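You operate a simulated robot arm through the tools that you are given. There is no shell and no other tool. Be economical: measure what you need, move in short steps, check, and stop when the job is done.

You run a simulated robot arm. Do the job below in one go: nothing can be reset, and whatever is moved stays where it is left.

## Task
Free the yellow block, lay it beside the vice, clamp the green one.

The check looks at the end state, three seconds after you hand in, the way a careful person would. Anything else that was tipped, shoved, dropped, spilled or broken makes it a failure.

## Robot
A 6-joint arm with a two-finger parallel gripper, fixed in place. Base frame: the origin is at the foot of the arm, x ahead of it, y to its left, z up; the work surface is at about z = 0. Readings come in mm, degrees, newtons and seconds.
With the tool pointing down near the work surface it reaches from about 120 to 500 mm from the base axis. Its first joint turns from -72.0 to 72.0 degrees. Payload 0.65 kg.
The TCP is the grasp point between the finger pads, 25 mm short of the fingertips. In the tool frame z runs along the fingers and y along their closing line. The gripper opens to 76 mm. The fingers are 18 mm wide and 10 mm thick; the gripper's body (36 by 78 mm) begins 45 mm behind the TCP.
Orientation is that of the tool frame in the base frame, as a unit quaternion [x, y, z, w]. With the fingers straight down and closing along the base's y, the tool's x points along the base's -x, its y along +y and its z along -z.

## Interface
- The arm moves only by the tool arm_command. Its argument "moves" is a list of rows, each a list of 2 entries, a list of its own where there are three numbers: the shift along the tool's x, y, z in mm, then the turn, a rotation vector about the tool's x, y, z in degrees. In form: [[[tx, ty, tz], [rx, ry, rz]], ...]. A call has 1 to 8 rows; each row shifts and turns the commanded pose from where the row before left it, along the tool's axes as they then stand. "grip" is the opening, from 0 (shut) to 1 (fully open), set as the call begins (left out, the last holds). A row lasts 0.2 s, in which the tool goes at most 50 mm and 8.6 degrees; a call with a longer step from one row to the next is refused whole, and so is a gripper value outside its range. A pose out of reach is approached as far as the arm can. The call stops where the force on the tool passes 40 N (or 10 N more than at its start, if that is more) or the arm is blocked; 0.2 s more then pass. Each finger travels about 108 mm/s and halts on what it meets, pressing with about 33 N; the grip force reading is that of the motor and also rises with nothing between the fingers. The clock runs only during rows and for 0.2 s after the last one: add rows that do not move to give the fingers time. It gives the time, the measured TCP pose, the force on the tool (base axes), the opening and the grip force at its end, in the units of the frame above (readings bear some noise).
- Cameras (640 x 400 px; columns grow to the right, rows downward): "scene" is fixed at [5, 261.9, 385.8]; the picture's right is [-1.00, -0.06, 0.00], its down [-0.04, 0.74, -0.68] and it looks along [0.04, -0.67, -0.74] (base axes); focal length 214 px, centre (320, 200). "wrist" rides on the gripper at [-28, 0, -45] in the tool frame; the picture's right is [0.00, -1.00, 0.00], its down [0.97, 0.00, -0.24] and it looks along [0.24, 0.00, 0.97] (tool axes); focal length 218 px, centre (320, 200). There is no depth. A picture from a camera that has moved, and an enlarged one, comes with that camera's place and axes in the base frame and with its lens.
- get_image(camera): a new picture of that camera. It takes no simulated time.
- zoom(camera, box): a new picture of the part [left, top, right, bottom] of that camera's present view, enlarged. It takes no simulated time.
- finish_job(): hands the job in; it is judged then, once.

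Work in short steps. Places have to be worked out from the pictures, the camera data and where the tool is seen: move nearer, look again, correct. Check each grasp and each placing, and mend what went wrong. You have 120 turns and 76 pictures in all, those below and enlarged ones among them. Open the gripper and draw the arm clear of the work before you hand the job in, unless the task says otherwise; then end with one line.

The tools are called by a JSON object that holds its "fn" and its "kwargs". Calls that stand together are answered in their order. arm_command: Moves the arm, as the interface text tells. Its arguments: {"type":"object","properties":{"moves":{"type":"array","items":{"type":"array"}},"grip":{"type":"number"}},"required":["moves"]} The other tools are called the same way: get_image (camera) takes a picture; zoom (camera, box) takes an enlarged picture of a part of a camera's view; finish_job () hands the job in.

At the start:

```text
time_s: 0.0
tcp_pos: [255.2, -21.6, 292.4]
tcp_rot: [0.0, 1.0, 0.0, 0.001]
contact_force: [0.8, -0.1, 0.8]
finger_gap: 75.7
grip_force: 0.0
```

scene: 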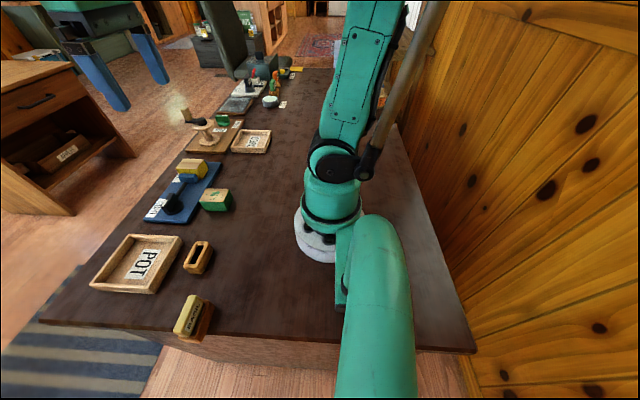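
wrist: 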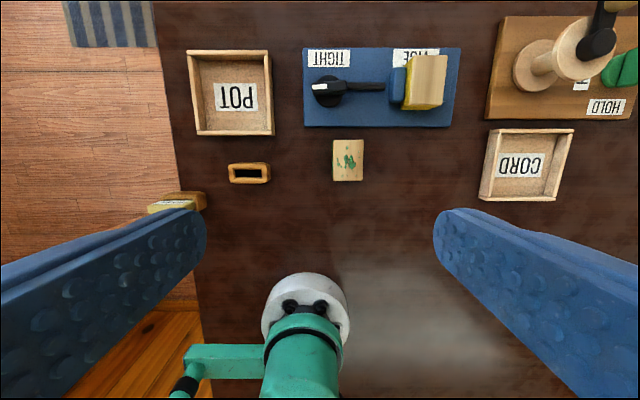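

I'll look closer at the vice, its knob and the two blocks before moving.

{"fn": "zoom", "kwargs": {"camera": "wrist", "box": [280, 30, 480, 200]}}

{"fn": "zoom", "kwargs": {"camera": "scene", "box": [130, 140, 260, 240]}}

```text
2.35 times, centred on (380, 115) of wrist
camera zoom: at [283.8, -23.3, 336.6], right [0.0, -1.0, 0.0], down [-0.97, 0.0, 0.24], along [-0.24, 0.0, -0.97], focal length 514 px, centre (179, 400)
```

zoom: 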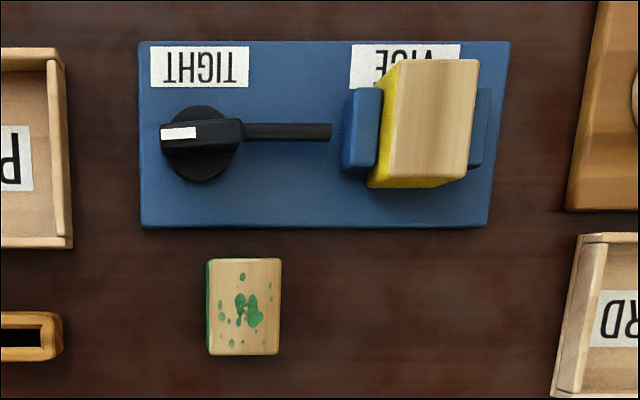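

```text
4.00 times, centred on (195, 190) of scene
camera zoom: at [5.0, 261.9, 385.8], right [-1.0, -0.06, 0.0], down [-0.04, 0.74, -0.68], along [0.04, -0.67, -0.74], focal length 858 px, centre (820, 240)
```

zoom: 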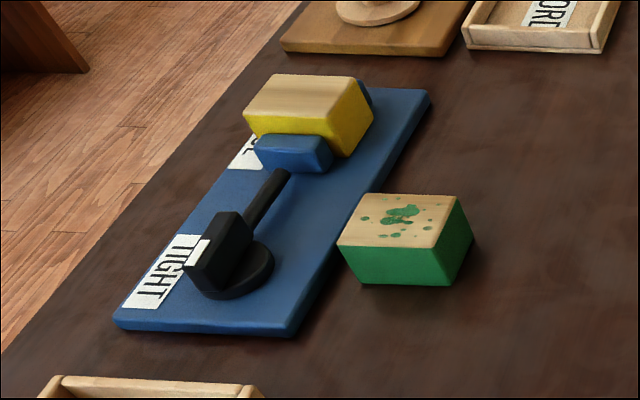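

The vice seems to be around x≈355: knob near y≈-35, yellow block near y≈-149, green block near (264,-61). I'll move higher-up above the vice for a closer view.

{"fn": "arm_command", "kwargs": {"moves": [[[-26, -17, 20], [0, 0, 0]], [[-26, -17, 20], [0, 0, 0]], [[-26, -17, 20], [0, 0, 0]], [[-26, -17, 20], [0, 0, 0]], [[0, 0, 0], [0, 0, 0]]], "grip": 1}}

{"fn": "get_image", "kwargs": {"camera": "wrist"}}

{"fn": "zoom", "kwargs": {"camera": "scene", "box": [130, 140, 260, 240]}}

```text
time_s: 1.2
tcp_pos: [360.1, -89.5, 212.3]
tcp_rot: [-0.001, 1.0, 0.001, 0.001]
contact_force: [-0.2, 0.3, 0.7]
finger_gap: 75.9
grip_force: 0.0
```

```text
71 pictures are left
camera wrist: at [388.0, -89.8, 257.1], right [0.0, -1.0, 0.0], down [-0.97, 0.0, 0.24], along [-0.24, 0.0, -0.97], focal length 218 px, centre (320, 200)
```

wrist: 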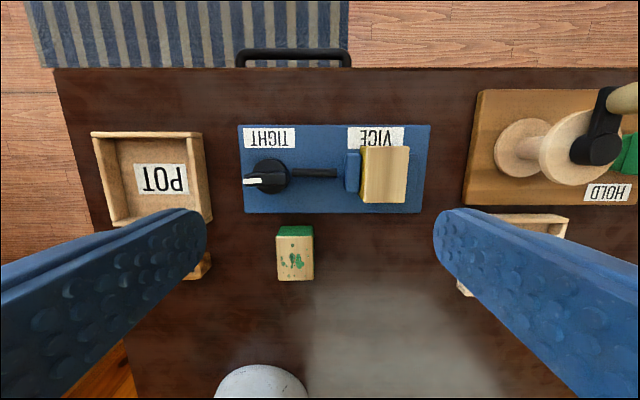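

```text
4.00 times, centred on (195, 190) of scene
camera zoom: at [5.0, 261.9, 385.8], right [-1.0, -0.06, 0.0], down [-0.04, 0.74, -0.68], along [0.04, -0.67, -0.74], focal length 858 px, centre (820, 240)
```

zoom: 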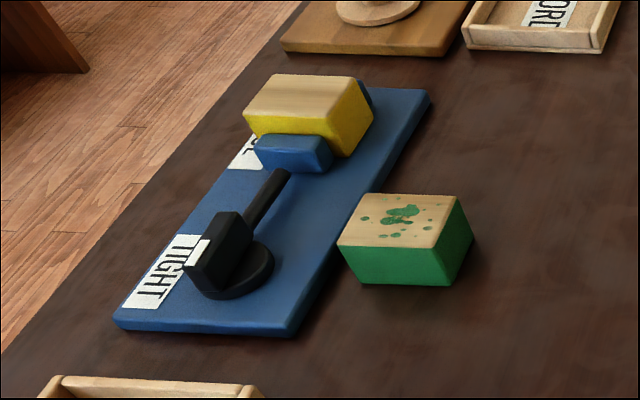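

Knob and rod need a sharper look to understand how the vice is worked.

{"fn": "zoom", "kwargs": {"camera": "wrist", "box": [230, 110, 440, 230]}}

{"fn": "zoom", "kwargs": {"camera": "scene", "box": [155, 155, 219, 219]}}

```text
3.05 times, centred on (335, 170) of wrist
camera zoom: at [388.0, -89.8, 257.1], right [0.0, -1.0, 0.0], down [-0.97, 0.0, 0.24], along [-0.24, 0.0, -0.97], focal length 665 px, centre (274, 291)
```

zoom: 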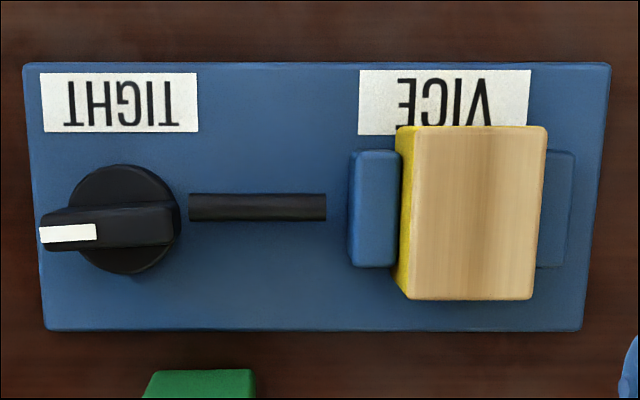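

```text
6.25 times, centred on (187, 187) of scene
camera zoom: at [5.0, 261.9, 385.8], right [-1.0, -0.06, 0.0], down [-0.04, 0.74, -0.68], along [0.04, -0.67, -0.74], focal length 1340 px, centre (1151, 281)
```

zoom: 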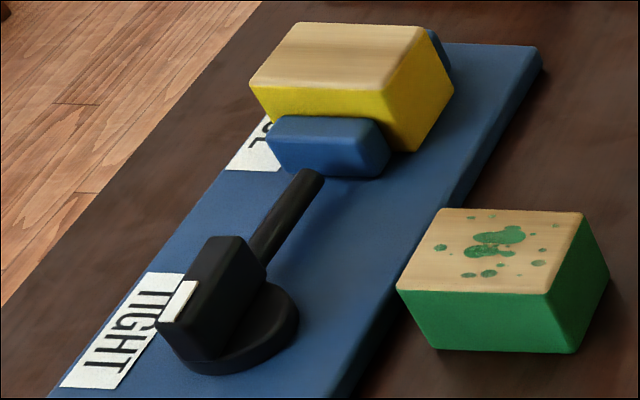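

The vice is worked by a bar-shaped knob at about (356,-36), with its top at z≈43 and its long axis along y. I'll turn the tool 90° so it closes along x, and come down above the knob.

{"fn": "arm_command", "kwargs": {"moves": [[[0, 0, 0], [0, 0, 8.5]], [[0, 0, 0], [0, 0, 8.5]], [[0, 0, 0], [0, 0, 8.5]], [[0, 0, 0], [0, 0, 8.5]], [[0, 0, 0], [0, 0, 8.5]], [[0, 0, 0], [0, 0, 8.5]], [[0, 0, 0], [0, 0, 8.5]], [[0, 0, 0], [0, 0, 8.5]]]}}

{"fn": "arm_command", "kwargs": {"moves": [[[0, 0, 0], [0, 0, 8.5]], [[0, 0, 0], [0, 0, 8.5]], [[0, 0, 0], [0, 0, 5]], [[27, -2, 30], [0, 0, 0]], [[26.5, -2, 30], [0, 0, 0]], [[0, 0, 30], [0, 0, 0]], [[0, 0, 0], [0, 0, 0]]]}}

{"fn": "get_image", "kwargs": {"camera": "wrist"}}

{"fn": "get_image", "kwargs": {"camera": "scene"}}

```text
time_s: 3.0
tcp_pos: [359.5, -90.7, 212.3]
tcp_rot: [0.56, 0.828, 0.0, 0.001]
contact_force: [1.0, 0.4, 0.3]
finger_gap: 75.9
grip_force: 0.1
```

```text
time_s: 4.6
tcp_pos: [354.6, -36.3, 120.9]
tcp_rot: [0.707, 0.707, 0.0, 0.001]
contact_force: [-0.2, -0.1, -0.2]
finger_gap: 75.8
grip_force: 0.1
```

```text
67 pictures are left
camera wrist: at [355.5, -64.1, 165.6], right [-1.0, 0.0, 0.0], down [0.0, 0.97, 0.24], along [0.0, 0.24, -0.97], focal length 218 px, centre (320, 200)
```

wrist: 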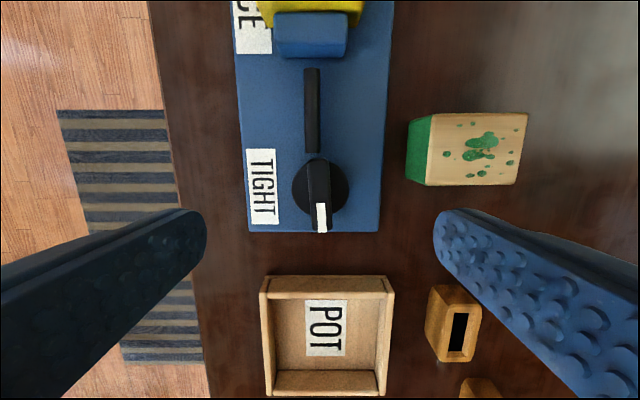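

```text
66 pictures are left
```

scene: 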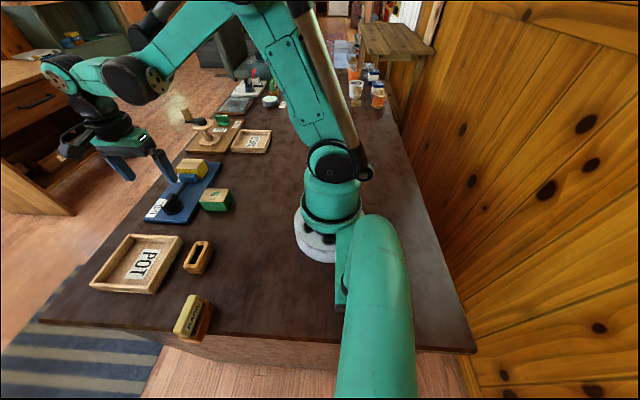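

The tool is centred over the knob bar. I'll descend to TCP z≈52, so the fingertips stay above the round base, then close.

{"fn": "arm_command", "kwargs": {"moves": [[[0, 1, 35], [0, 0, 0]], [[0, 0, 34], [0, 0, 0]], [[0, 0, 0], [0, 0, 0]]]}}

{"fn": "arm_command", "kwargs": {"moves": [[[0, 0, 0], [0, 0, 0]], [[0, 0, 0], [0, 0, 0]], [[0, 0, 0], [0, 0, 0]]], "grip": 0}}

{"fn": "zoom", "kwargs": {"camera": "scene", "box": [110, 130, 240, 230]}}

{"fn": "get_image", "kwargs": {"camera": "wrist"}}

```text
time_s: 5.4
tcp_pos: [356.5, -36.5, 53.0]
tcp_rot: [0.707, 0.707, 0.0, 0.001]
contact_force: [-0.6, -0.1, -0.2]
finger_gap: 76.1
grip_force: 0.1
```

```text
time_s: 6.2
tcp_pos: [355.9, -35.2, 52.8]
tcp_rot: [0.707, 0.707, -0.001, -0.001]
contact_force: [-30.7, 4.6, -3.4]
finger_gap: 12.7
grip_force: 33.4
```

```text
4.00 times, centred on (175, 180) of scene
camera zoom: at [5.0, 261.9, 385.8], right [-1.0, -0.06, 0.0], down [-0.04, 0.74, -0.68], along [0.04, -0.67, -0.74], focal length 858 px, centre (900, 280)
```

zoom: 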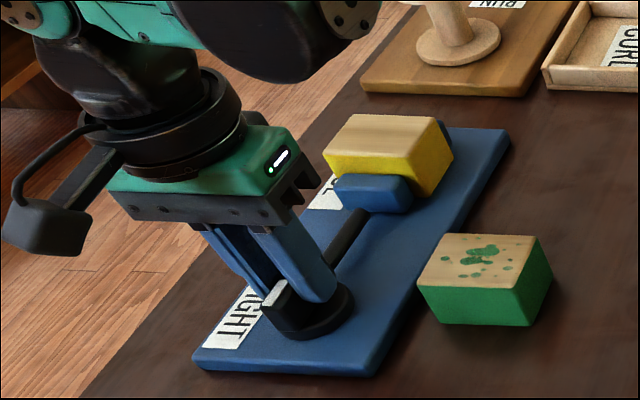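

```text
64 pictures are left
camera wrist: at [355.8, -63.3, 97.0], right [-1.0, 0.0, 0.0], down [0.0, 0.97, 0.24], along [0.0, 0.24, -0.97], focal length 218 px, centre (320, 200)
```

wrist: 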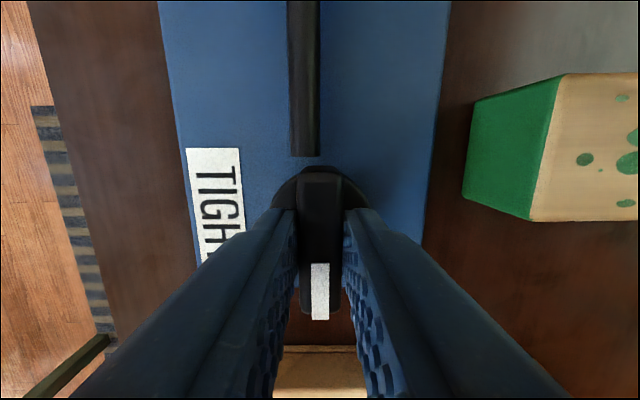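

The bar is gripped with a 12.7 mm gap, but there is a side force of -30 N in x. I'll relax it by shifting slightly to -x, then try a small counter-clockwise turn.

{"fn": "arm_command", "kwargs": {"moves": [[[0, -1, 0], [0, 0, 0]], [[0, 0, 0], [0, 0, 0]]]}}

{"fn": "arm_command", "kwargs": {"moves": [[[0, 0, 0], [0, 0, -4]], [[0, 0, 0], [0, 0, -4]], [[0, 0, 0], [0, 0, 0]]]}}

{"fn": "zoom", "kwargs": {"camera": "scene", "box": [110, 130, 240, 230]}}

```text
time_s: 6.8
tcp_pos: [354.3, -35.5, 52.6]
tcp_rot: [0.707, 0.708, 0.002, -0.001]
contact_force: [-19.3, 17.6, -18.5]
finger_gap: 12.9
grip_force: 32.7
```

```text
time_s: 7.6
tcp_pos: [355.7, -36.1, 53.2]
tcp_rot: [0.655, 0.755, 0.0, -0.001]
contact_force: [-21.4, 22.0, -10.8]
finger_gap: 12.7
grip_force: 32.9
```

```text
4.00 times, centred on (175, 180) of scene
camera zoom: at [5.0, 261.9, 385.8], right [-1.0, -0.06, 0.0], down [-0.04, 0.74, -0.68], along [0.04, -0.67, -0.74], focal length 858 px, centre (900, 280)
```

zoom: 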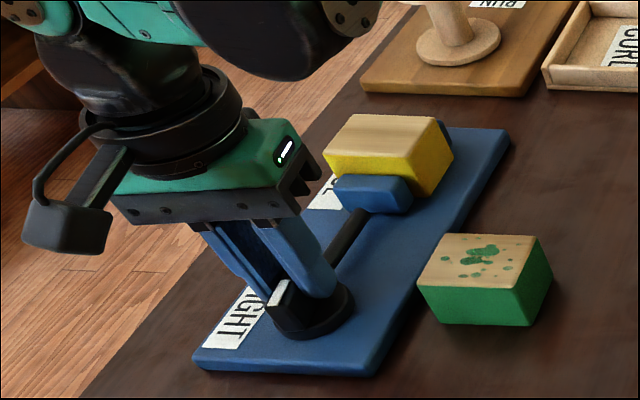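

The knob turned 8° counter-clockwise, away from the TIGHT label. I'll keep turning and watch the jaw.

{"fn": "arm_command", "kwargs": {"moves": [[[0, 0, 0], [0, 0, -5]], [[0, 0, 0], [0, 0, -5]], [[0, 0, 0], [0, 0, -5]], [[0, 0, 0], [0, 0, -5]], [[0, 0, 0], [0, 0, 0]]]}}

{"fn": "zoom", "kwargs": {"camera": "scene", "box": [110, 130, 240, 230]}}

```text
time_s: 8.8
tcp_pos: [355.2, -36.1, 53.8]
tcp_rot: [0.514, 0.858, 0.002, 0.0]
contact_force: [-7.9, 23.8, -3.6]
finger_gap: 12.8
grip_force: 32.5
```

```text
4.00 times, centred on (175, 180) of scene
camera zoom: at [5.0, 261.9, 385.8], right [-1.0, -0.06, 0.0], down [-0.04, 0.74, -0.68], along [0.04, -0.67, -0.74], focal length 858 px, centre (900, 280)
```

zoom: 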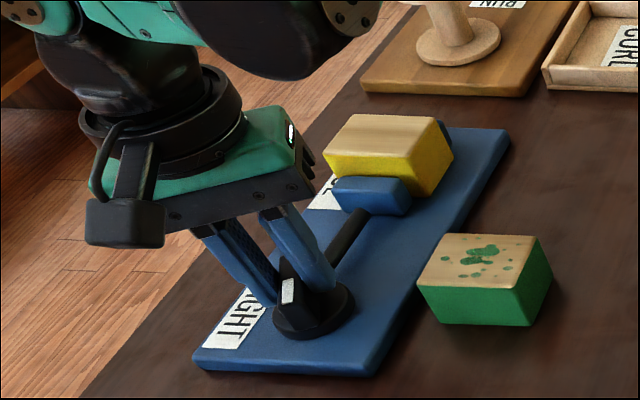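

Turned 28° with light forces, and the jaw hasn't clearly moved yet. I'll turn 40° more.

{"fn": "arm_command", "kwargs": {"moves": [[[0, 0, 0], [0, 0, -6]], [[0, 0, 0], [0, 0, -6]], [[0, 0, 0], [0, 0, -6]], [[0, 0, 0], [0, 0, -6]], [[0, 0, 0], [0, 0, -6]], [[0, 0, 0], [0, 0, -6]], [[0, 0, 0], [0, 0, -6]], [[0, 0, 0], [0, 0, 0]]]}}

{"fn": "zoom", "kwargs": {"camera": "scene", "box": [110, 130, 240, 230]}}

```text
time_s: 10.2
tcp_pos: [357.2, -35.6, 54.0]
tcp_rot: [0.234, 0.972, 0.004, 0.001]
contact_force: [2.2, 2.9, 6.2]
finger_gap: 12.8
grip_force: 33.3
stopped in row 7: the force on the tool passed its limit (the readings are from after the stop); the commanded pose is now the measured one
```

```text
4.00 times, centred on (175, 180) of scene
camera zoom: at [5.0, 261.9, 385.8], right [-1.0, -0.06, 0.0], down [-0.04, 0.74, -0.68], along [0.04, -0.67, -0.74], focal length 858 px, centre (900, 280)
```

zoom: 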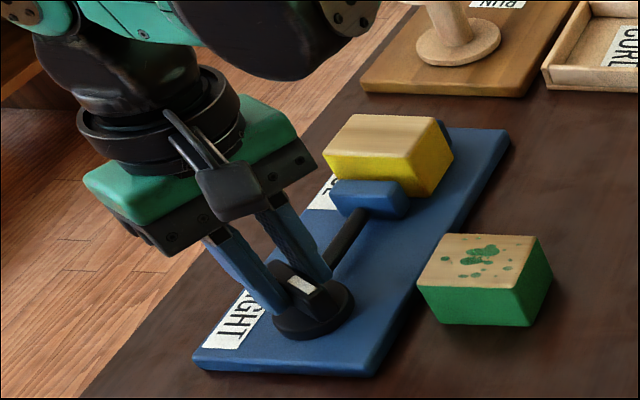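

The jaw has started to retreat, so counter-clockwise is loosen. The stop came from side load, and the pose is reset now, so I'll continue gently with a small centring shift.

{"fn": "arm_command", "kwargs": {"moves": [[[0, 0, 0], [0, 0, -6]], [[0, 0, 0], [0, 0, -6]], [[0, 0, 0], [0, 0, -6]], [[0, 0, 0], [0, 0, -6]], [[0, 0, 0], [0, 0, 0]]]}}

{"fn": "zoom", "kwargs": {"camera": "scene", "box": [110, 130, 240, 230]}}

```text
time_s: 11.4
tcp_pos: [356.5, -34.8, 53.9]
tcp_rot: [0.026, 1.0, 0.004, 0.002]
contact_force: [-3.5, 23.7, 27.0]
finger_gap: 12.8
grip_force: 32.9
```

```text
4.00 times, centred on (175, 180) of scene
camera zoom: at [4.9, 261.9, 385.8], right [-1.0, -0.06, 0.0], down [-0.04, 0.74, -0.68], along [0.04, -0.67, -0.74], focal length 858 px, centre (900, 280)
```

zoom: 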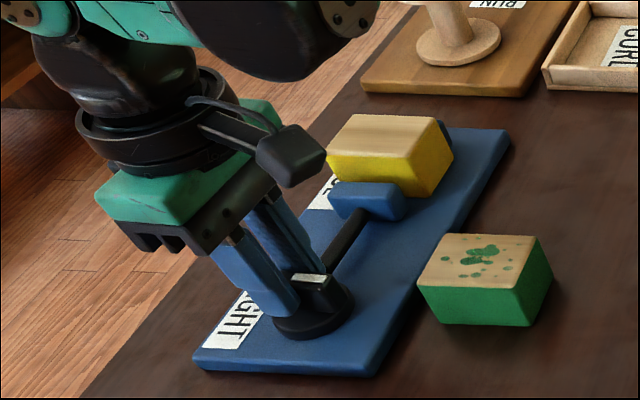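

87° turned and the jaw gap keeps growing. I'll ease the residual load with a small shift and continue.

{"fn": "arm_command", "kwargs": {"moves": [[[0, 0.7, -0.5], [0, 0, 0]], [[0, 0, 0], [0, 0, -6]], [[0, 0, 0], [0, 0, -6]], [[0, 0, 0], [0, 0, -6]], [[0, 0, 0], [0, 0, -6]], [[0, 0, 0], [0, 0, -6]], [[0, 0, 0], [0, 0, 0]]]}}

{"fn": "zoom", "kwargs": {"camera": "scene", "box": [110, 130, 240, 230]}}

```text
time_s: 13.0
tcp_pos: [357.1, -35.9, 52.5]
tcp_rot: [-0.234, 0.972, 0.003, 0.003]
contact_force: [10.5, 19.9, -6.4]
finger_gap: 22.5
grip_force: 39.0
```

```text
4.00 times, centred on (175, 180) of scene
camera zoom: at [5.0, 261.9, 385.8], right [-1.0, -0.06, 0.0], down [-0.04, 0.74, -0.68], along [0.04, -0.67, -0.74], focal length 858 px, centre (900, 280)
```

zoom: 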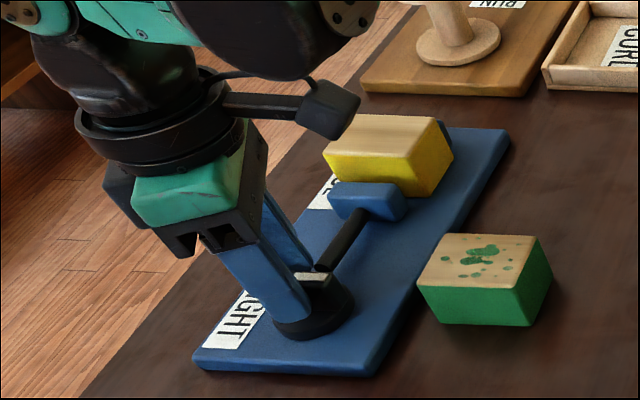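

The gap grew to 22.5 mm, so the knob has reached its stop at about 90° and the fingers are twisting on it. I'll turn back 27° to square with the bar, open, and rise.

{"fn": "arm_command", "kwargs": {"moves": [[[0, 0, 0], [0, 0, 7]], [[0, 0, 0], [0, 0, 7]], [[0, 0, 0], [0, 0, 7]], [[0, 0, 0], [0, 0, 5]], [[0, 0, 0], [0, 0, 0]]]}}

{"fn": "arm_command", "kwargs": {"moves": [[[0, 0, 0], [0, 0, 0]], [[0, 0, 0], [0, 0, 0]], [[0, 0, 0], [0, 0, 0]], [[0, 0, -40], [0, 0, 0]], [[0, 0, -40], [0, 0, 0]], [[0, -20, -40], [0, 0, 0]], [[-10, -30, 0], [0, 0, 0]], [[0, 0, 0], [0, 0, 0]]], "grip": 1}}

{"fn": "get_image", "kwargs": {"camera": "wrist"}}

{"fn": "zoom", "kwargs": {"camera": "scene", "box": [130, 140, 260, 240]}}

```text
time_s: 14.2
tcp_pos: [356.9, -35.0, 53.3]
tcp_rot: [-0.007, 1.0, 0.003, 0.002]
contact_force: [-8.5, 20.5, 21.8]
finger_gap: 12.6
grip_force: 33.1
```

```text
time_s: 16.0
tcp_pos: [364.7, -86.2, 172.9]
tcp_rot: [-0.009, 1.0, 0.003, 0.002]
contact_force: [-1.1, 0.8, -0.1]
finger_gap: 75.7
grip_force: 0.0
```

```text
58 pictures are left
camera wrist: at [394.3, -86.0, 216.2], right [0.02, -1.0, -0.01], down [-0.97, -0.02, 0.24], along [-0.24, 0.0, -0.97], focal length 218 px, centre (320, 200)
```

wrist: 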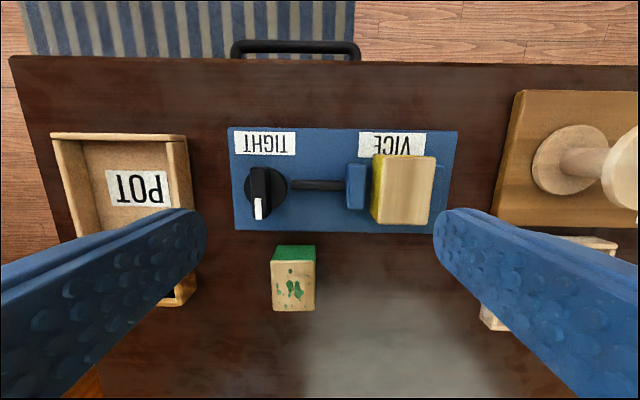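

```text
4.00 times, centred on (195, 190) of scene
camera zoom: at [5.0, 261.9, 385.8], right [-1.0, -0.06, 0.0], down [-0.04, 0.74, -0.68], along [0.04, -0.67, -0.74], focal length 858 px, centre (820, 240)
```

zoom: 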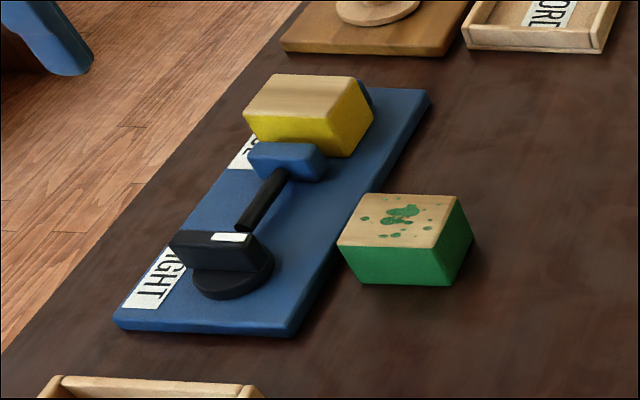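

The vice is open and the knob points at -x. Now I'll measure the jaw gap and the blocks.

{"fn": "zoom", "kwargs": {"camera": "wrist", "box": [225, 115, 465, 265]}}

{"fn": "zoom", "kwargs": {"camera": "wrist", "box": [250, 220, 350, 320]}}

```text
2.67 times, centred on (345, 190) of wrist
camera zoom: at [394.3, -86.0, 216.2], right [0.02, -1.0, -0.01], down [-0.97, -0.02, 0.24], along [-0.24, 0.0, -0.97], focal length 582 px, centre (253, 227)
```

zoom: 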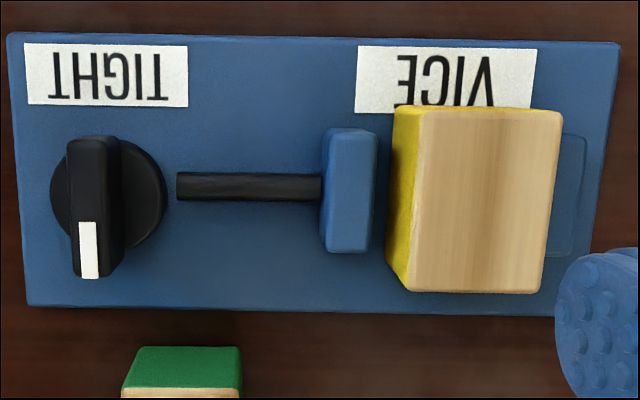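

```text
4.00 times, centred on (300, 270) of wrist
camera zoom: at [394.3, -86.0, 216.2], right [0.02, -1.0, -0.01], down [-0.97, -0.02, 0.24], along [-0.24, 0.0, -0.97], focal length 873 px, centre (400, -80)
```

zoom: 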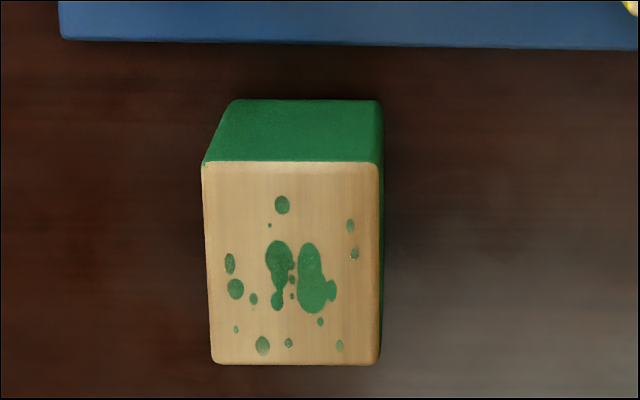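

Estimates: yellow block centre (361.5,-154.5), 56×40 mm, top z≈45, standing on the 12 mm board. Green centre (264.5,-61.3), 54×41 mm, top z≈34. The jaw gap is about 50 mm over x 341–381. I'll grip the blocks across x, outside the jaws: turn the tool 90° and go above the yellow block.

{"fn": "arm_command", "kwargs": {"moves": [[[0, 0, 0], [0, 0, 8.3]], [[0, 0, 0], [0, 0, 8.3]], [[0, 0, 0], [0, 0, 8.3]], [[0, 0, 0], [0, 0, 8.3]], [[0, 0, 0], [0, 0, 8.3]], [[0, 0, 0], [0, 0, 8.3]], [[0, 0, 0], [0, 0, 8.3]], [[0, 0, 0], [0, 0, 8.3]]]}}

{"fn": "arm_command", "kwargs": {"moves": [[[0, 0, 0], [0, 0, 8.3]], [[0, 0, 0], [0, 0, 8.3]], [[0, 0, 0], [0, 0, 8.0]], [[-34, -1.5, 0], [0, 0, 0]], [[-34, -1.5, 20], [0, 0, 0]], [[0, 0, 20], [0, 0, 0]], [[0, 0, 0], [0, 0, 0]]]}}

{"fn": "get_image", "kwargs": {"camera": "wrist"}}

```text
time_s: 17.8
tcp_pos: [367.0, -85.7, 173.4]
tcp_rot: [0.542, 0.84, 0.004, -0.001]
contact_force: [-0.6, 0.9, 0.3]
finger_gap: 76.0
grip_force: 0.0
```

```text
time_s: 19.4
tcp_pos: [364.3, -152.8, 133.4]
tcp_rot: [0.707, 0.707, 0.005, -0.001]
contact_force: [-1.0, 0.0, -0.2]
finger_gap: 76.1
grip_force: 0.0
```

```text
54 pictures are left
camera wrist: at [364.6, -181.8, 177.4], right [-1.0, 0.0, 0.0], down [0.0, 0.97, 0.25], along [0.0, 0.25, -0.97], focal length 218 px, centre (320, 200)
```

wrist: 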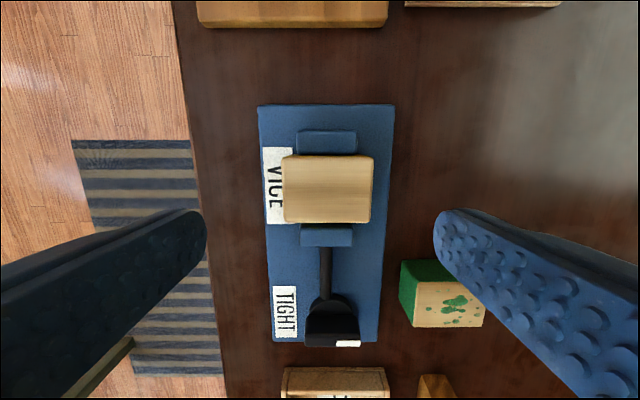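

The picture puts yellow's centre at about (360,-155). I'll correct and descend to TCP z≈43.

{"fn": "arm_command", "kwargs": {"moves": [[[-2.2, -4.3, 20], [0, 0, 0]], [[0, 0, 40], [0, 0, 0]], [[0, 0, 30], [0, 0, 0]], [[0, 0, 0], [0, 0, 0]]]}}

{"fn": "zoom", "kwargs": {"camera": "wrist", "box": [180, 80, 460, 300]}}

```text
time_s: 20.4
tcp_pos: [361.7, -155.2, 41.3]
tcp_rot: [0.707, 0.707, 0.004, -0.001]
contact_force: [-0.4, 0.9, -0.3]
finger_gap: 75.9
grip_force: 0.1
```

```text
1.82 times, centred on (320, 190) of wrist
camera zoom: at [360.6, -182.8, 86.1], right [-1.0, 0.0, 0.0], down [0.0, 0.97, 0.25], along [0.0, 0.25, -0.97], focal length 397 px, centre (320, 218)
```

zoom: 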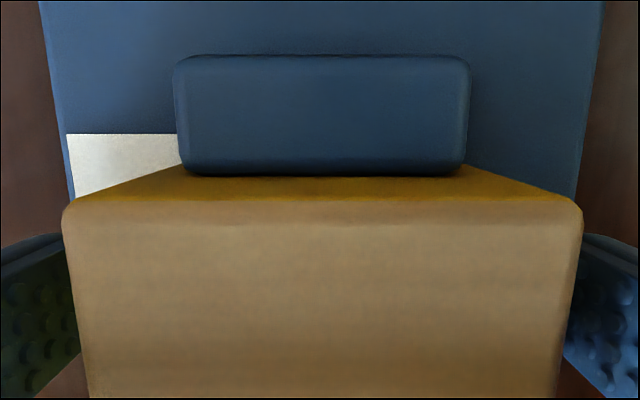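

The block is centred between the fingers, so I'll close.

{"fn": "arm_command", "kwargs": {"moves": [[[0, 0, 0], [0, 0, 0]], [[0, 0, 0], [0, 0, 0]], [[0, 0, 0], [0, 0, 0]]], "grip": 0}}

```text
time_s: 21.2
tcp_pos: [359.2, -156.2, 41.4]
tcp_rot: [0.707, 0.707, 0.004, 0.0]
contact_force: [0.0, 0.3, -0.7]
finger_gap: 55.1
grip_force: 32.8
```

Gripped at 55 mm with no side load. I'll lift straight up slowly and check.

{"fn": "arm_command", "kwargs": {"moves": [[[0, 0, -5], [0, 0, 0]], [[0, 0, -10], [0, 0, 0]], [[0, 0, -25], [0, 0, 0]], [[0, 0, -30], [0, 0, 0]], [[0, 0, 0], [0, 0, 0]]]}}

{"fn": "zoom", "kwargs": {"camera": "scene", "box": [100, 90, 260, 240]}}

{"fn": "get_image", "kwargs": {"camera": "wrist"}}

```text
time_s: 22.4
tcp_pos: [359.1, -155.7, 112.3]
tcp_rot: [0.707, 0.707, 0.003, -0.001]
contact_force: [-0.4, 0.0, -0.6]
finger_gap: 55.2
grip_force: 32.9
```

```text
2.67 times, centred on (180, 165) of scene
camera zoom: at [5.0, 261.9, 385.8], right [-1.0, -0.06, 0.0], down [-0.04, 0.74, -0.68], along [0.04, -0.67, -0.74], focal length 572 px, centre (693, 293)
```

zoom: 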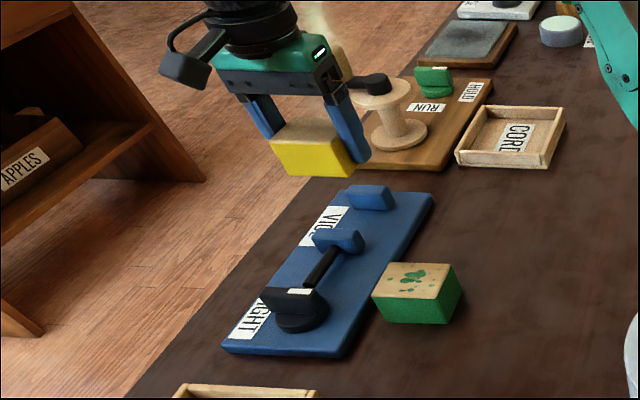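

```text
51 pictures are left
camera wrist: at [359.3, -184.4, 156.8], right [-1.0, 0.0, 0.0], down [0.0, 0.97, 0.25], along [0.0, 0.25, -0.97], focal length 218 px, centre (320, 200)
```

wrist: 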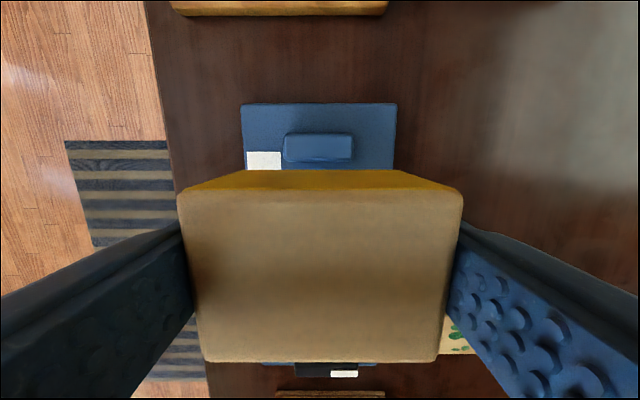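

The yellow block is held securely. I'll carry it to (256,-155), between the vice and the arm, and lower it.

{"fn": "arm_command", "kwargs": {"moves": [[[0, -34, 0], [0, 0, 0]], [[0, -35, 0], [0, 0, 0]], [[0, -34, 0], [0, 0, 0]], [[0, 0, 40], [0, 0, 0]], [[0, 0, 30], [0, 0, 0]], [[0, 0, 6], [0, 0, 0]], [[0, 0, 0], [0, 0, 0]]]}}

{"fn": "zoom", "kwargs": {"camera": "scene", "box": [130, 110, 290, 240]}}

```text
time_s: 24.0
tcp_pos: [257.6, -155.8, 35.3]
tcp_rot: [0.707, 0.707, 0.004, 0.0]
contact_force: [-0.3, 0.5, -0.8]
finger_gap: 55.1
grip_force: 33.0
```

```text
3.08 times, centred on (210, 175) of scene
camera zoom: at [5.0, 261.9, 385.8], right [-1.0, -0.06, 0.0], down [-0.04, 0.74, -0.68], along [0.04, -0.67, -0.74], focal length 660 px, centre (658, 277)
```

zoom: 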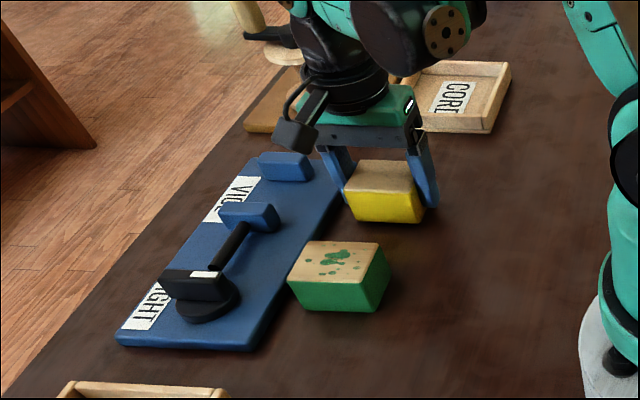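

It is still slightly above the table, with no contact yet. I'll lower in 1 mm steps until it touches.

{"fn": "arm_command", "kwargs": {"moves": [[[0, 0, 1], [0, 0, 0]], [[0, 0, 1], [0, 0, 0]], [[0, 0, 1], [0, 0, 0]], [[0, 0, 0], [0, 0, 0]]]}}

{"fn": "arm_command", "kwargs": {"moves": [[[0, 0, 1], [0, 0, 0]], [[0, 0, 0], [0, 0, 0]]]}}

```text
time_s: 25.0
tcp_pos: [257.3, -155.4, 33.5]
tcp_rot: [0.707, 0.707, 0.004, -0.001]
contact_force: [0.9, 0.0, -0.4]
finger_gap: 55.3
grip_force: 33.4
```

```text
time_s: 25.6
tcp_pos: [256.7, -154.7, 32.5]
tcp_rot: [0.707, 0.707, 0.004, -0.002]
contact_force: [-0.3, 0.7, -0.7]
finger_gap: 55.5
grip_force: 32.9
```

{"fn": "arm_command", "kwargs": {"moves": [[[0, 0, 0.8], [0, 0, 0]], [[0, 0, 0.7], [0, 0, 0]], [[0, 0, 0], [0, 0, 0]]]}}

{"fn": "arm_command", "kwargs": {"moves": [[[0, 0, 0.8], [0, 0, 0]], [[0, 0, 0.7], [0, 0, 0]], [[0, 0, 0], [0, 0, 0]]]}}

```text
time_s: 26.4
tcp_pos: [257.8, -154.8, 32.2]
tcp_rot: [0.707, 0.707, 0.004, 0.0]
contact_force: [0.3, -1.1, -1.6]
finger_gap: 55.3
grip_force: 33.0
```

```text
time_s: 27.2
tcp_pos: [258.0, -155.0, 28.8]
tcp_rot: [0.708, 0.707, 0.004, -0.001]
contact_force: [2.9, 0.2, 30.5]
finger_gap: 55.1
grip_force: 32.6
```

Table contact at TCP z≈29.5. I'll ease up a little and open partially, so the fingers stay off the vice board, then rise.

{"fn": "arm_command", "kwargs": {"moves": [[[0, 0, -1], [0, 0, 0]], [[0, 0, 0], [0, 0, 0]]]}}

{"fn": "arm_command", "kwargs": {"moves": [[[0, 0, 0], [0, 0, 0]], [[0, 0, 0], [0, 0, 0]], [[0, 0, -20], [0, 0, 0]], [[0, 0, -40], [0, 0, 0]], [[0, 0, -40], [0, 0, 0]], [[0, 0, 0], [0, 0, 0]]], "grip": 0.87}}

{"fn": "get_image", "kwargs": {"camera": "wrist"}}

```text
time_s: 27.8
tcp_pos: [257.3, -155.1, 31.4]
tcp_rot: [0.707, 0.707, 0.003, -0.002]
contact_force: [-1.0, 0.7, 0.4]
finger_gap: 55.2
grip_force: 33.1
```

```text
time_s: 29.2
tcp_pos: [258.0, -155.2, 130.7]
tcp_rot: [0.707, 0.707, 0.004, -0.001]
contact_force: [-0.3, -0.1, -0.8]
finger_gap: 66.1
grip_force: 0.1
```

```text
49 pictures are left
camera wrist: at [258.2, -183.0, 174.5], right [-1.0, 0.0, 0.0], down [0.0, 0.97, 0.25], along [0.0, 0.25, -0.97], focal length 218 px, centre (320, 200)
```

wrist: 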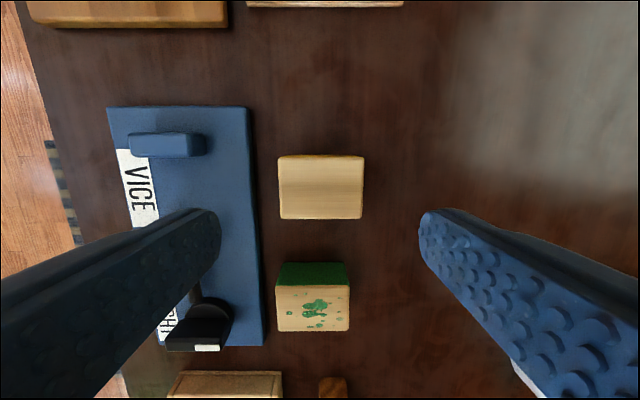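

Yellow rests flat at about (258,-155). Green's centre is about (263.5,-62), so I'll go above it.

{"fn": "arm_command", "kwargs": {"moves": [[[47, 3, 0], [0, 0, 0]], [[46.5, 3, 10], [0, 0, 0]], [[0, 0, 20], [0, 0, 0]], [[0, 0, 0], [0, 0, 0]]]}}

{"fn": "get_image", "kwargs": {"camera": "wrist"}}

```text
time_s: 30.2
tcp_pos: [263.8, -62.1, 101.7]
tcp_rot: [0.707, 0.707, 0.003, -0.001]
contact_force: [-0.2, -0.1, -1.0]
finger_gap: 65.9
grip_force: 0.0
```

```text
48 pictures are left
camera wrist: at [264.9, -89.8, 146.3], right [-1.0, 0.0, 0.0], down [0.0, 0.97, 0.25], along [0.0, 0.25, -0.97], focal length 218 px, centre (320, 200)
```

wrist: 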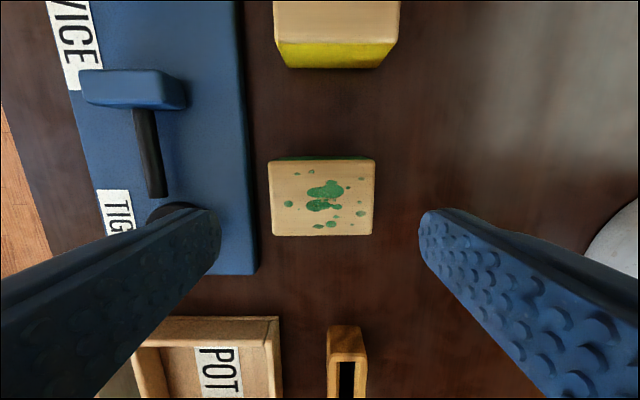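

The tool is centred on green. The vice board edge is near x≈309, so I'll narrow the opening to 61 mm before descending to z≈31.

{"fn": "arm_command", "kwargs": {"moves": [[[0, 0, 0], [0, 0, 0]], [[0, 0, 30], [0, 0, 0]], [[0, 0, 0], [0, 0, 0]]], "grip": 0.8}}

{"fn": "get_image", "kwargs": {"camera": "wrist"}}

```text
time_s: 31.0
tcp_pos: [264.1, -61.9, 73.3]
tcp_rot: [0.707, 0.707, 0.004, -0.001]
contact_force: [0.0, -0.8, -0.6]
finger_gap: 60.9
grip_force: 0.1
```

```text
47 pictures are left
camera wrist: at [265.4, -90.4, 116.5], right [-1.0, 0.0, 0.0], down [0.0, 0.97, 0.25], along [0.0, 0.25, -0.97], focal length 218 px, centre (320, 200)
```

wrist: 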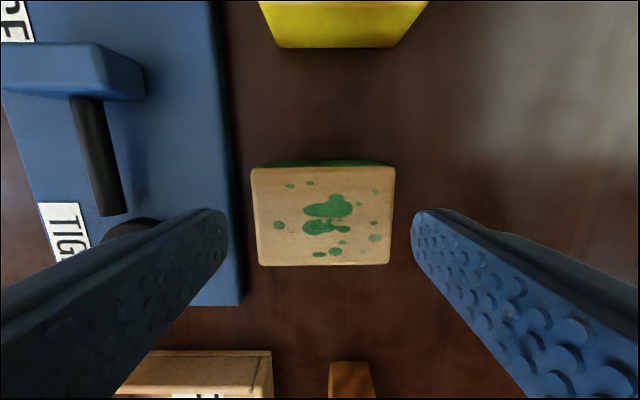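

Block is about 1 mm toward -x of the finger centre. I'll shift that much and descend.

{"fn": "arm_command", "kwargs": {"moves": [[[0, -1.2, 15], [0, 0, 0]], [[0, 0, 15], [0, 0, 0]], [[0, 0, 11.5], [0, 0, 0]], [[0, 0, 0], [0, 0, 0]]]}}

{"fn": "arm_command", "kwargs": {"moves": [[[0, 0, 0], [0, 0, 0]], [[0, 0, 0], [0, 0, 0]], [[0, 0, 0], [0, 0, 0]]], "grip": 0}}

{"fn": "arm_command", "kwargs": {"moves": [[[0, 0, -10], [0, 0, 0]], [[0, 0, -35], [0, 0, 0]], [[0, 0, -35], [0, 0, 0]], [[0, 0, 0], [0, 0, 0]]]}}

{"fn": "get_image", "kwargs": {"camera": "wrist"}}

{"fn": "zoom", "kwargs": {"camera": "scene", "box": [130, 90, 290, 240]}}

```text
time_s: 32.0
tcp_pos: [262.8, -62.0, 30.0]
tcp_rot: [0.708, 0.707, 0.004, -0.001]
contact_force: [-0.9, 0.5, 0.6]
finger_gap: 60.8
grip_force: 0.0
```

```text
time_s: 32.8
tcp_pos: [262.9, -61.6, 30.2]
tcp_rot: [0.707, 0.707, 0.004, -0.001]
contact_force: [0.2, 0.6, 0.7]
finger_gap: 55.1
grip_force: 33.2
```

```text
time_s: 33.8
tcp_pos: [261.2, -62.7, 111.4]
tcp_rot: [0.707, 0.707, 0.004, -0.001]
contact_force: [-0.3, -0.5, -0.5]
finger_gap: 55.2
grip_force: 33.1
```

```text
46 pictures are left
camera wrist: at [261.5, -89.5, 155.6], right [-1.0, 0.0, 0.0], down [0.0, 0.97, 0.25], along [0.0, 0.25, -0.97], focal length 218 px, centre (320, 200)
```

wrist: 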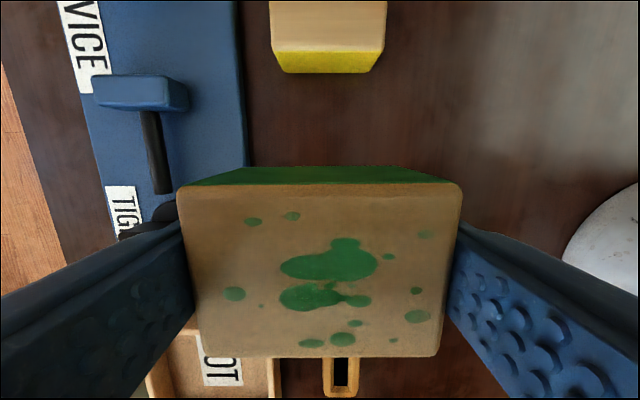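

```text
2.67 times, centred on (210, 165) of scene
camera zoom: at [5.0, 261.9, 385.8], right [-1.0, -0.06, 0.0], down [-0.04, 0.74, -0.68], along [0.04, -0.67, -0.74], focal length 572 px, centre (613, 293)
```

zoom: 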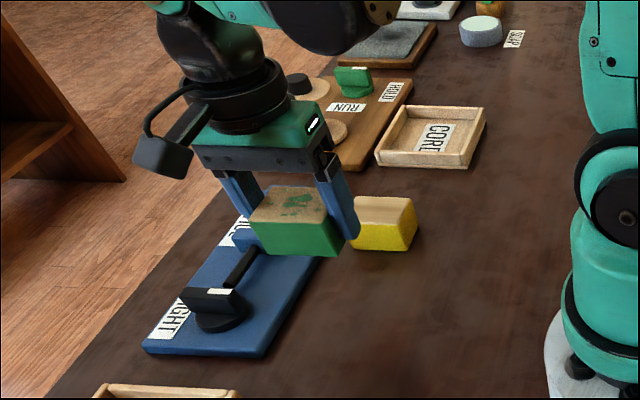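

Green is held squarely, about 2 mm further toward -y in the hand than yellow was. Yellow touched the fixed jaw at TCP y≈-156, so I'll aim for y≈-150.5, x≈360, and look from above first.

{"fn": "arm_command", "kwargs": {"moves": [[[-29, 33, 0], [0, 0, 0]], [[-29, 33, 0], [0, 0, 0]], [[-30, 32, 0], [0, 0, 0]], [[0, 0, 20], [0, 0, 0]], [[0, 0, 0], [0, 0, 0]]]}}

{"fn": "get_image", "kwargs": {"camera": "wrist"}}

{"fn": "zoom", "kwargs": {"camera": "scene", "box": [110, 100, 240, 230]}}

```text
time_s: 35.0
tcp_pos: [359.6, -149.7, 91.1]
tcp_rot: [0.708, 0.707, 0.003, -0.001]
contact_force: [0.7, -0.1, -0.1]
finger_gap: 55.2
grip_force: 32.3
```

```text
44 pictures are left
camera wrist: at [360.5, -177.9, 134.9], right [-1.0, 0.0, 0.0], down [0.0, 0.97, 0.25], along [0.0, 0.25, -0.97], focal length 218 px, centre (320, 200)
```

wrist: 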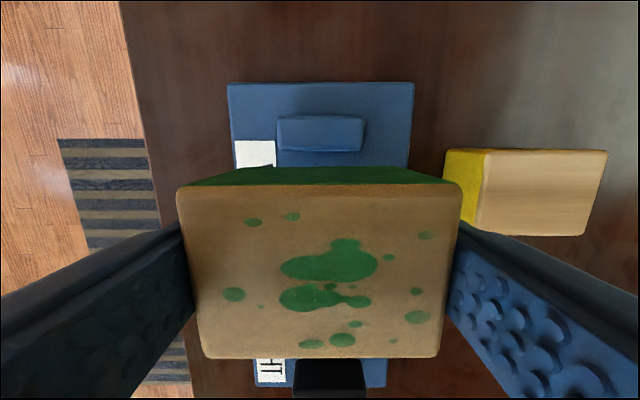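

```text
3.08 times, centred on (175, 165) of scene
camera zoom: at [5.0, 261.9, 385.8], right [-1.0, -0.06, 0.0], down [-0.04, 0.74, -0.68], along [0.04, -0.67, -0.74], focal length 660 px, centre (766, 308)
```

zoom: 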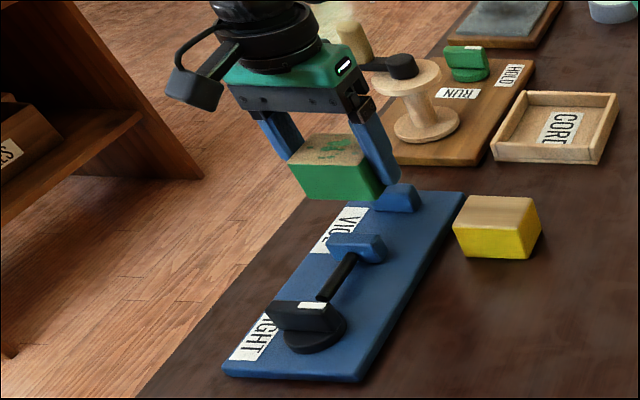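

Clearance looks like about 4 mm to the fixed jaw and 5 mm to the moving jaw. I'll descend to just inside the jaws and check.

{"fn": "arm_command", "kwargs": {"moves": [[[0, 0, 20], [0, 0, 0]], [[0, 0, 10], [0, 0, 0]], [[0, 0, 5], [0, 0, 0]], [[0, 0, 5], [0, 0, 0]], [[0, 0, 5], [0, 0, 0]], [[0, 0, 0], [0, 0, 0]]]}}

{"fn": "get_image", "kwargs": {"camera": "wrist"}}

{"fn": "zoom", "kwargs": {"camera": "scene", "box": [140, 130, 220, 210]}}

```text
time_s: 36.4
tcp_pos: [360.5, -149.3, 44.7]
tcp_rot: [0.707, 0.707, 0.005, -0.002]
contact_force: [0.2, -0.7, -0.5]
finger_gap: 55.1
grip_force: 33.1
```

```text
42 pictures are left
camera wrist: at [361.1, -177.6, 88.8], right [-1.0, 0.0, 0.0], down [0.0, 0.97, 0.25], along [0.0, 0.25, -0.97], focal length 218 px, centre (320, 200)
```

wrist: 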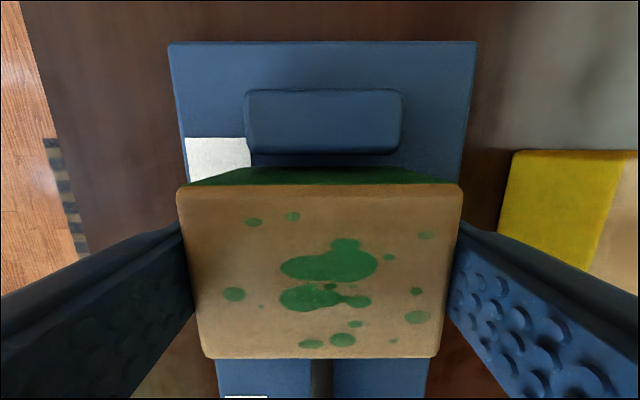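

```text
5.00 times, centred on (180, 170) of scene
camera zoom: at [5.0, 261.9, 385.8], right [-1.0, -0.06, 0.0], down [-0.04, 0.74, -0.68], along [0.04, -0.67, -0.74], focal length 1072 px, centre (1020, 350)
```

zoom: 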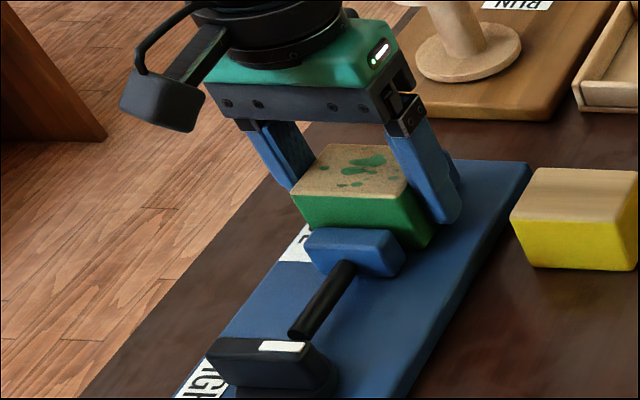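

The block is between the jaws with no contact. I'll lower it to the board and nudge it toward the fixed jaw.

{"fn": "arm_command", "kwargs": {"moves": [[[-1.5, 0, 1], [0, 0, 0]], [[-1, 0, 1], [0, 0, 0]], [[0, 0, 0.5], [0, 0, 0]], [[0, 0, 0], [0, 0, 0]]]}}

{"fn": "arm_command", "kwargs": {"moves": [[[0, 0, 0.7], [0, 0, 0]], [[0, 0, 0], [0, 0, 0]]]}}

{"fn": "arm_command", "kwargs": {"moves": [[[0, 0, 0.7], [0, 0, 0]], [[0, 0, 0], [0, 0, 0]]]}}

```text
time_s: 37.4
tcp_pos: [359.8, -152.0, 42.4]
tcp_rot: [0.707, 0.707, 0.003, -0.001]
contact_force: [-0.6, 0.2, -0.2]
finger_gap: 55.4
grip_force: 33.4
```

```text
time_s: 38.0
tcp_pos: [360.6, -151.5, 42.5]
tcp_rot: [0.707, 0.707, 0.003, -0.001]
contact_force: [1.2, -0.2, 23.9]
finger_gap: 55.3
grip_force: 33.1
```

```text
time_s: 38.6
tcp_pos: [358.9, -152.2, 40.7]
tcp_rot: [0.708, 0.706, 0.004, -0.002]
contact_force: [2.1, -2.2, 30.2]
finger_gap: 55.3
grip_force: 32.9
```

The block is seated on the board. I'll ease up, open, and rise.

{"fn": "arm_command", "kwargs": {"moves": [[[0, 0, -1.2], [0, 0, 0]], [[0, 0, 0], [0, 0, 0]]]}}

{"fn": "arm_command", "kwargs": {"moves": [[[0, 0, 0], [0, 0, 0]], [[0, 0, 0], [0, 0, 0]], [[0, 0, -20], [0, 0, 0]], [[0, 0, -40], [0, 0, 0]], [[0, 0, -40], [0, 0, 0]], [[0, 0, 0], [0, 0, 0]]], "grip": 0.95}}

{"fn": "get_image", "kwargs": {"camera": "wrist"}}

{"fn": "zoom", "kwargs": {"camera": "scene", "box": [140, 130, 240, 230]}}

```text
time_s: 39.2
tcp_pos: [360.4, -150.6, 42.0]
tcp_rot: [0.707, 0.707, 0.004, -0.001]
contact_force: [-0.6, 0.5, 0.2]
finger_gap: 55.2
grip_force: 33.0
```

```text
time_s: 40.6
tcp_pos: [357.6, -152.2, 140.1]
tcp_rot: [0.708, 0.707, 0.003, -0.001]
contact_force: [0.0, 0.3, -0.5]
finger_gap: 72.2
grip_force: 0.1
```

```text
40 pictures are left
camera wrist: at [357.6, -180.7, 184.7], right [-1.0, 0.0, 0.0], down [0.0, 0.97, 0.25], along [0.0, 0.25, -0.97], focal length 218 px, centre (320, 200)
```

wrist: 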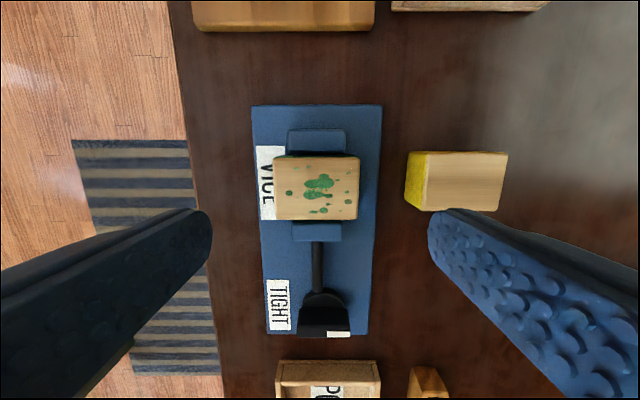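

```text
4.00 times, centred on (190, 180) of scene
camera zoom: at [5.0, 261.9, 385.8], right [-1.0, -0.06, 0.0], down [-0.04, 0.74, -0.68], along [0.04, -0.67, -0.74], focal length 858 px, centre (840, 280)
```

zoom: 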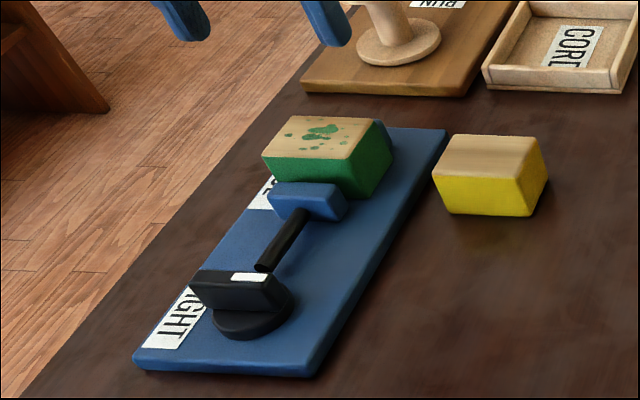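

Green sits between the jaws. Now back to the knob: rotate -90° at height while moving over it.

{"fn": "arm_command", "kwargs": {"moves": [[[39, 0, 0], [0, 0, 0]], [[39, 0, 0], [0, 0, 0]], [[38, 0, 0], [0, 0, 0]], [[0, 0, 0], [0, 0, -8.2]], [[0, 0, 0], [0, 0, -8.2]], [[0, 0, 0], [0, 0, -8.2]], [[0, 0, 0], [0, 0, -8.2]], [[0, 0, 0], [0, 0, -8.2]]], "grip": 1}}

{"fn": "arm_command", "kwargs": {"moves": [[[0, 0, 0], [0, 0, -8.2]], [[0, 0, 0], [0, 0, -8.2]], [[0, 0, 0], [0, 0, -8.2]], [[0, 0, 0], [0, 0, -8.2]], [[0, 0, 0], [0, 0, -8.2]], [[0, 0, 0], [0, 0, -8]], [[0, 0, 20], [0, 0, 0]], [[0, 0, 0], [0, 0, 0]]]}}

{"fn": "get_image", "kwargs": {"camera": "wrist"}}

```text
time_s: 42.4
tcp_pos: [360.6, -37.8, 142.6]
tcp_rot: [0.414, 0.91, 0.005, 0.0]
contact_force: [0.1, 0.4, -0.6]
finger_gap: 76.0
grip_force: 0.0
```

```text
time_s: 44.2
tcp_pos: [359.9, -36.9, 122.3]
tcp_rot: [0.0, 1.0, 0.004, 0.002]
contact_force: [0.0, 0.0, 0.7]
finger_gap: 76.1
grip_force: 0.1
```

```text
38 pictures are left
camera wrist: at [388.5, -37.0, 166.7], right [0.0, -1.0, -0.01], down [-0.97, 0.0, 0.24], along [-0.24, 0.01, -0.97], focal length 218 px, centre (320, 200)
```

wrist: 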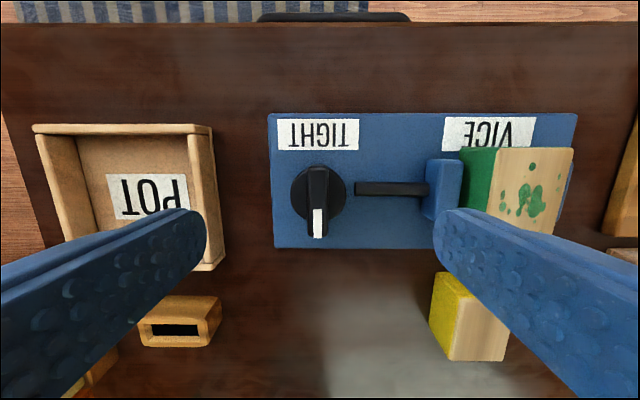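

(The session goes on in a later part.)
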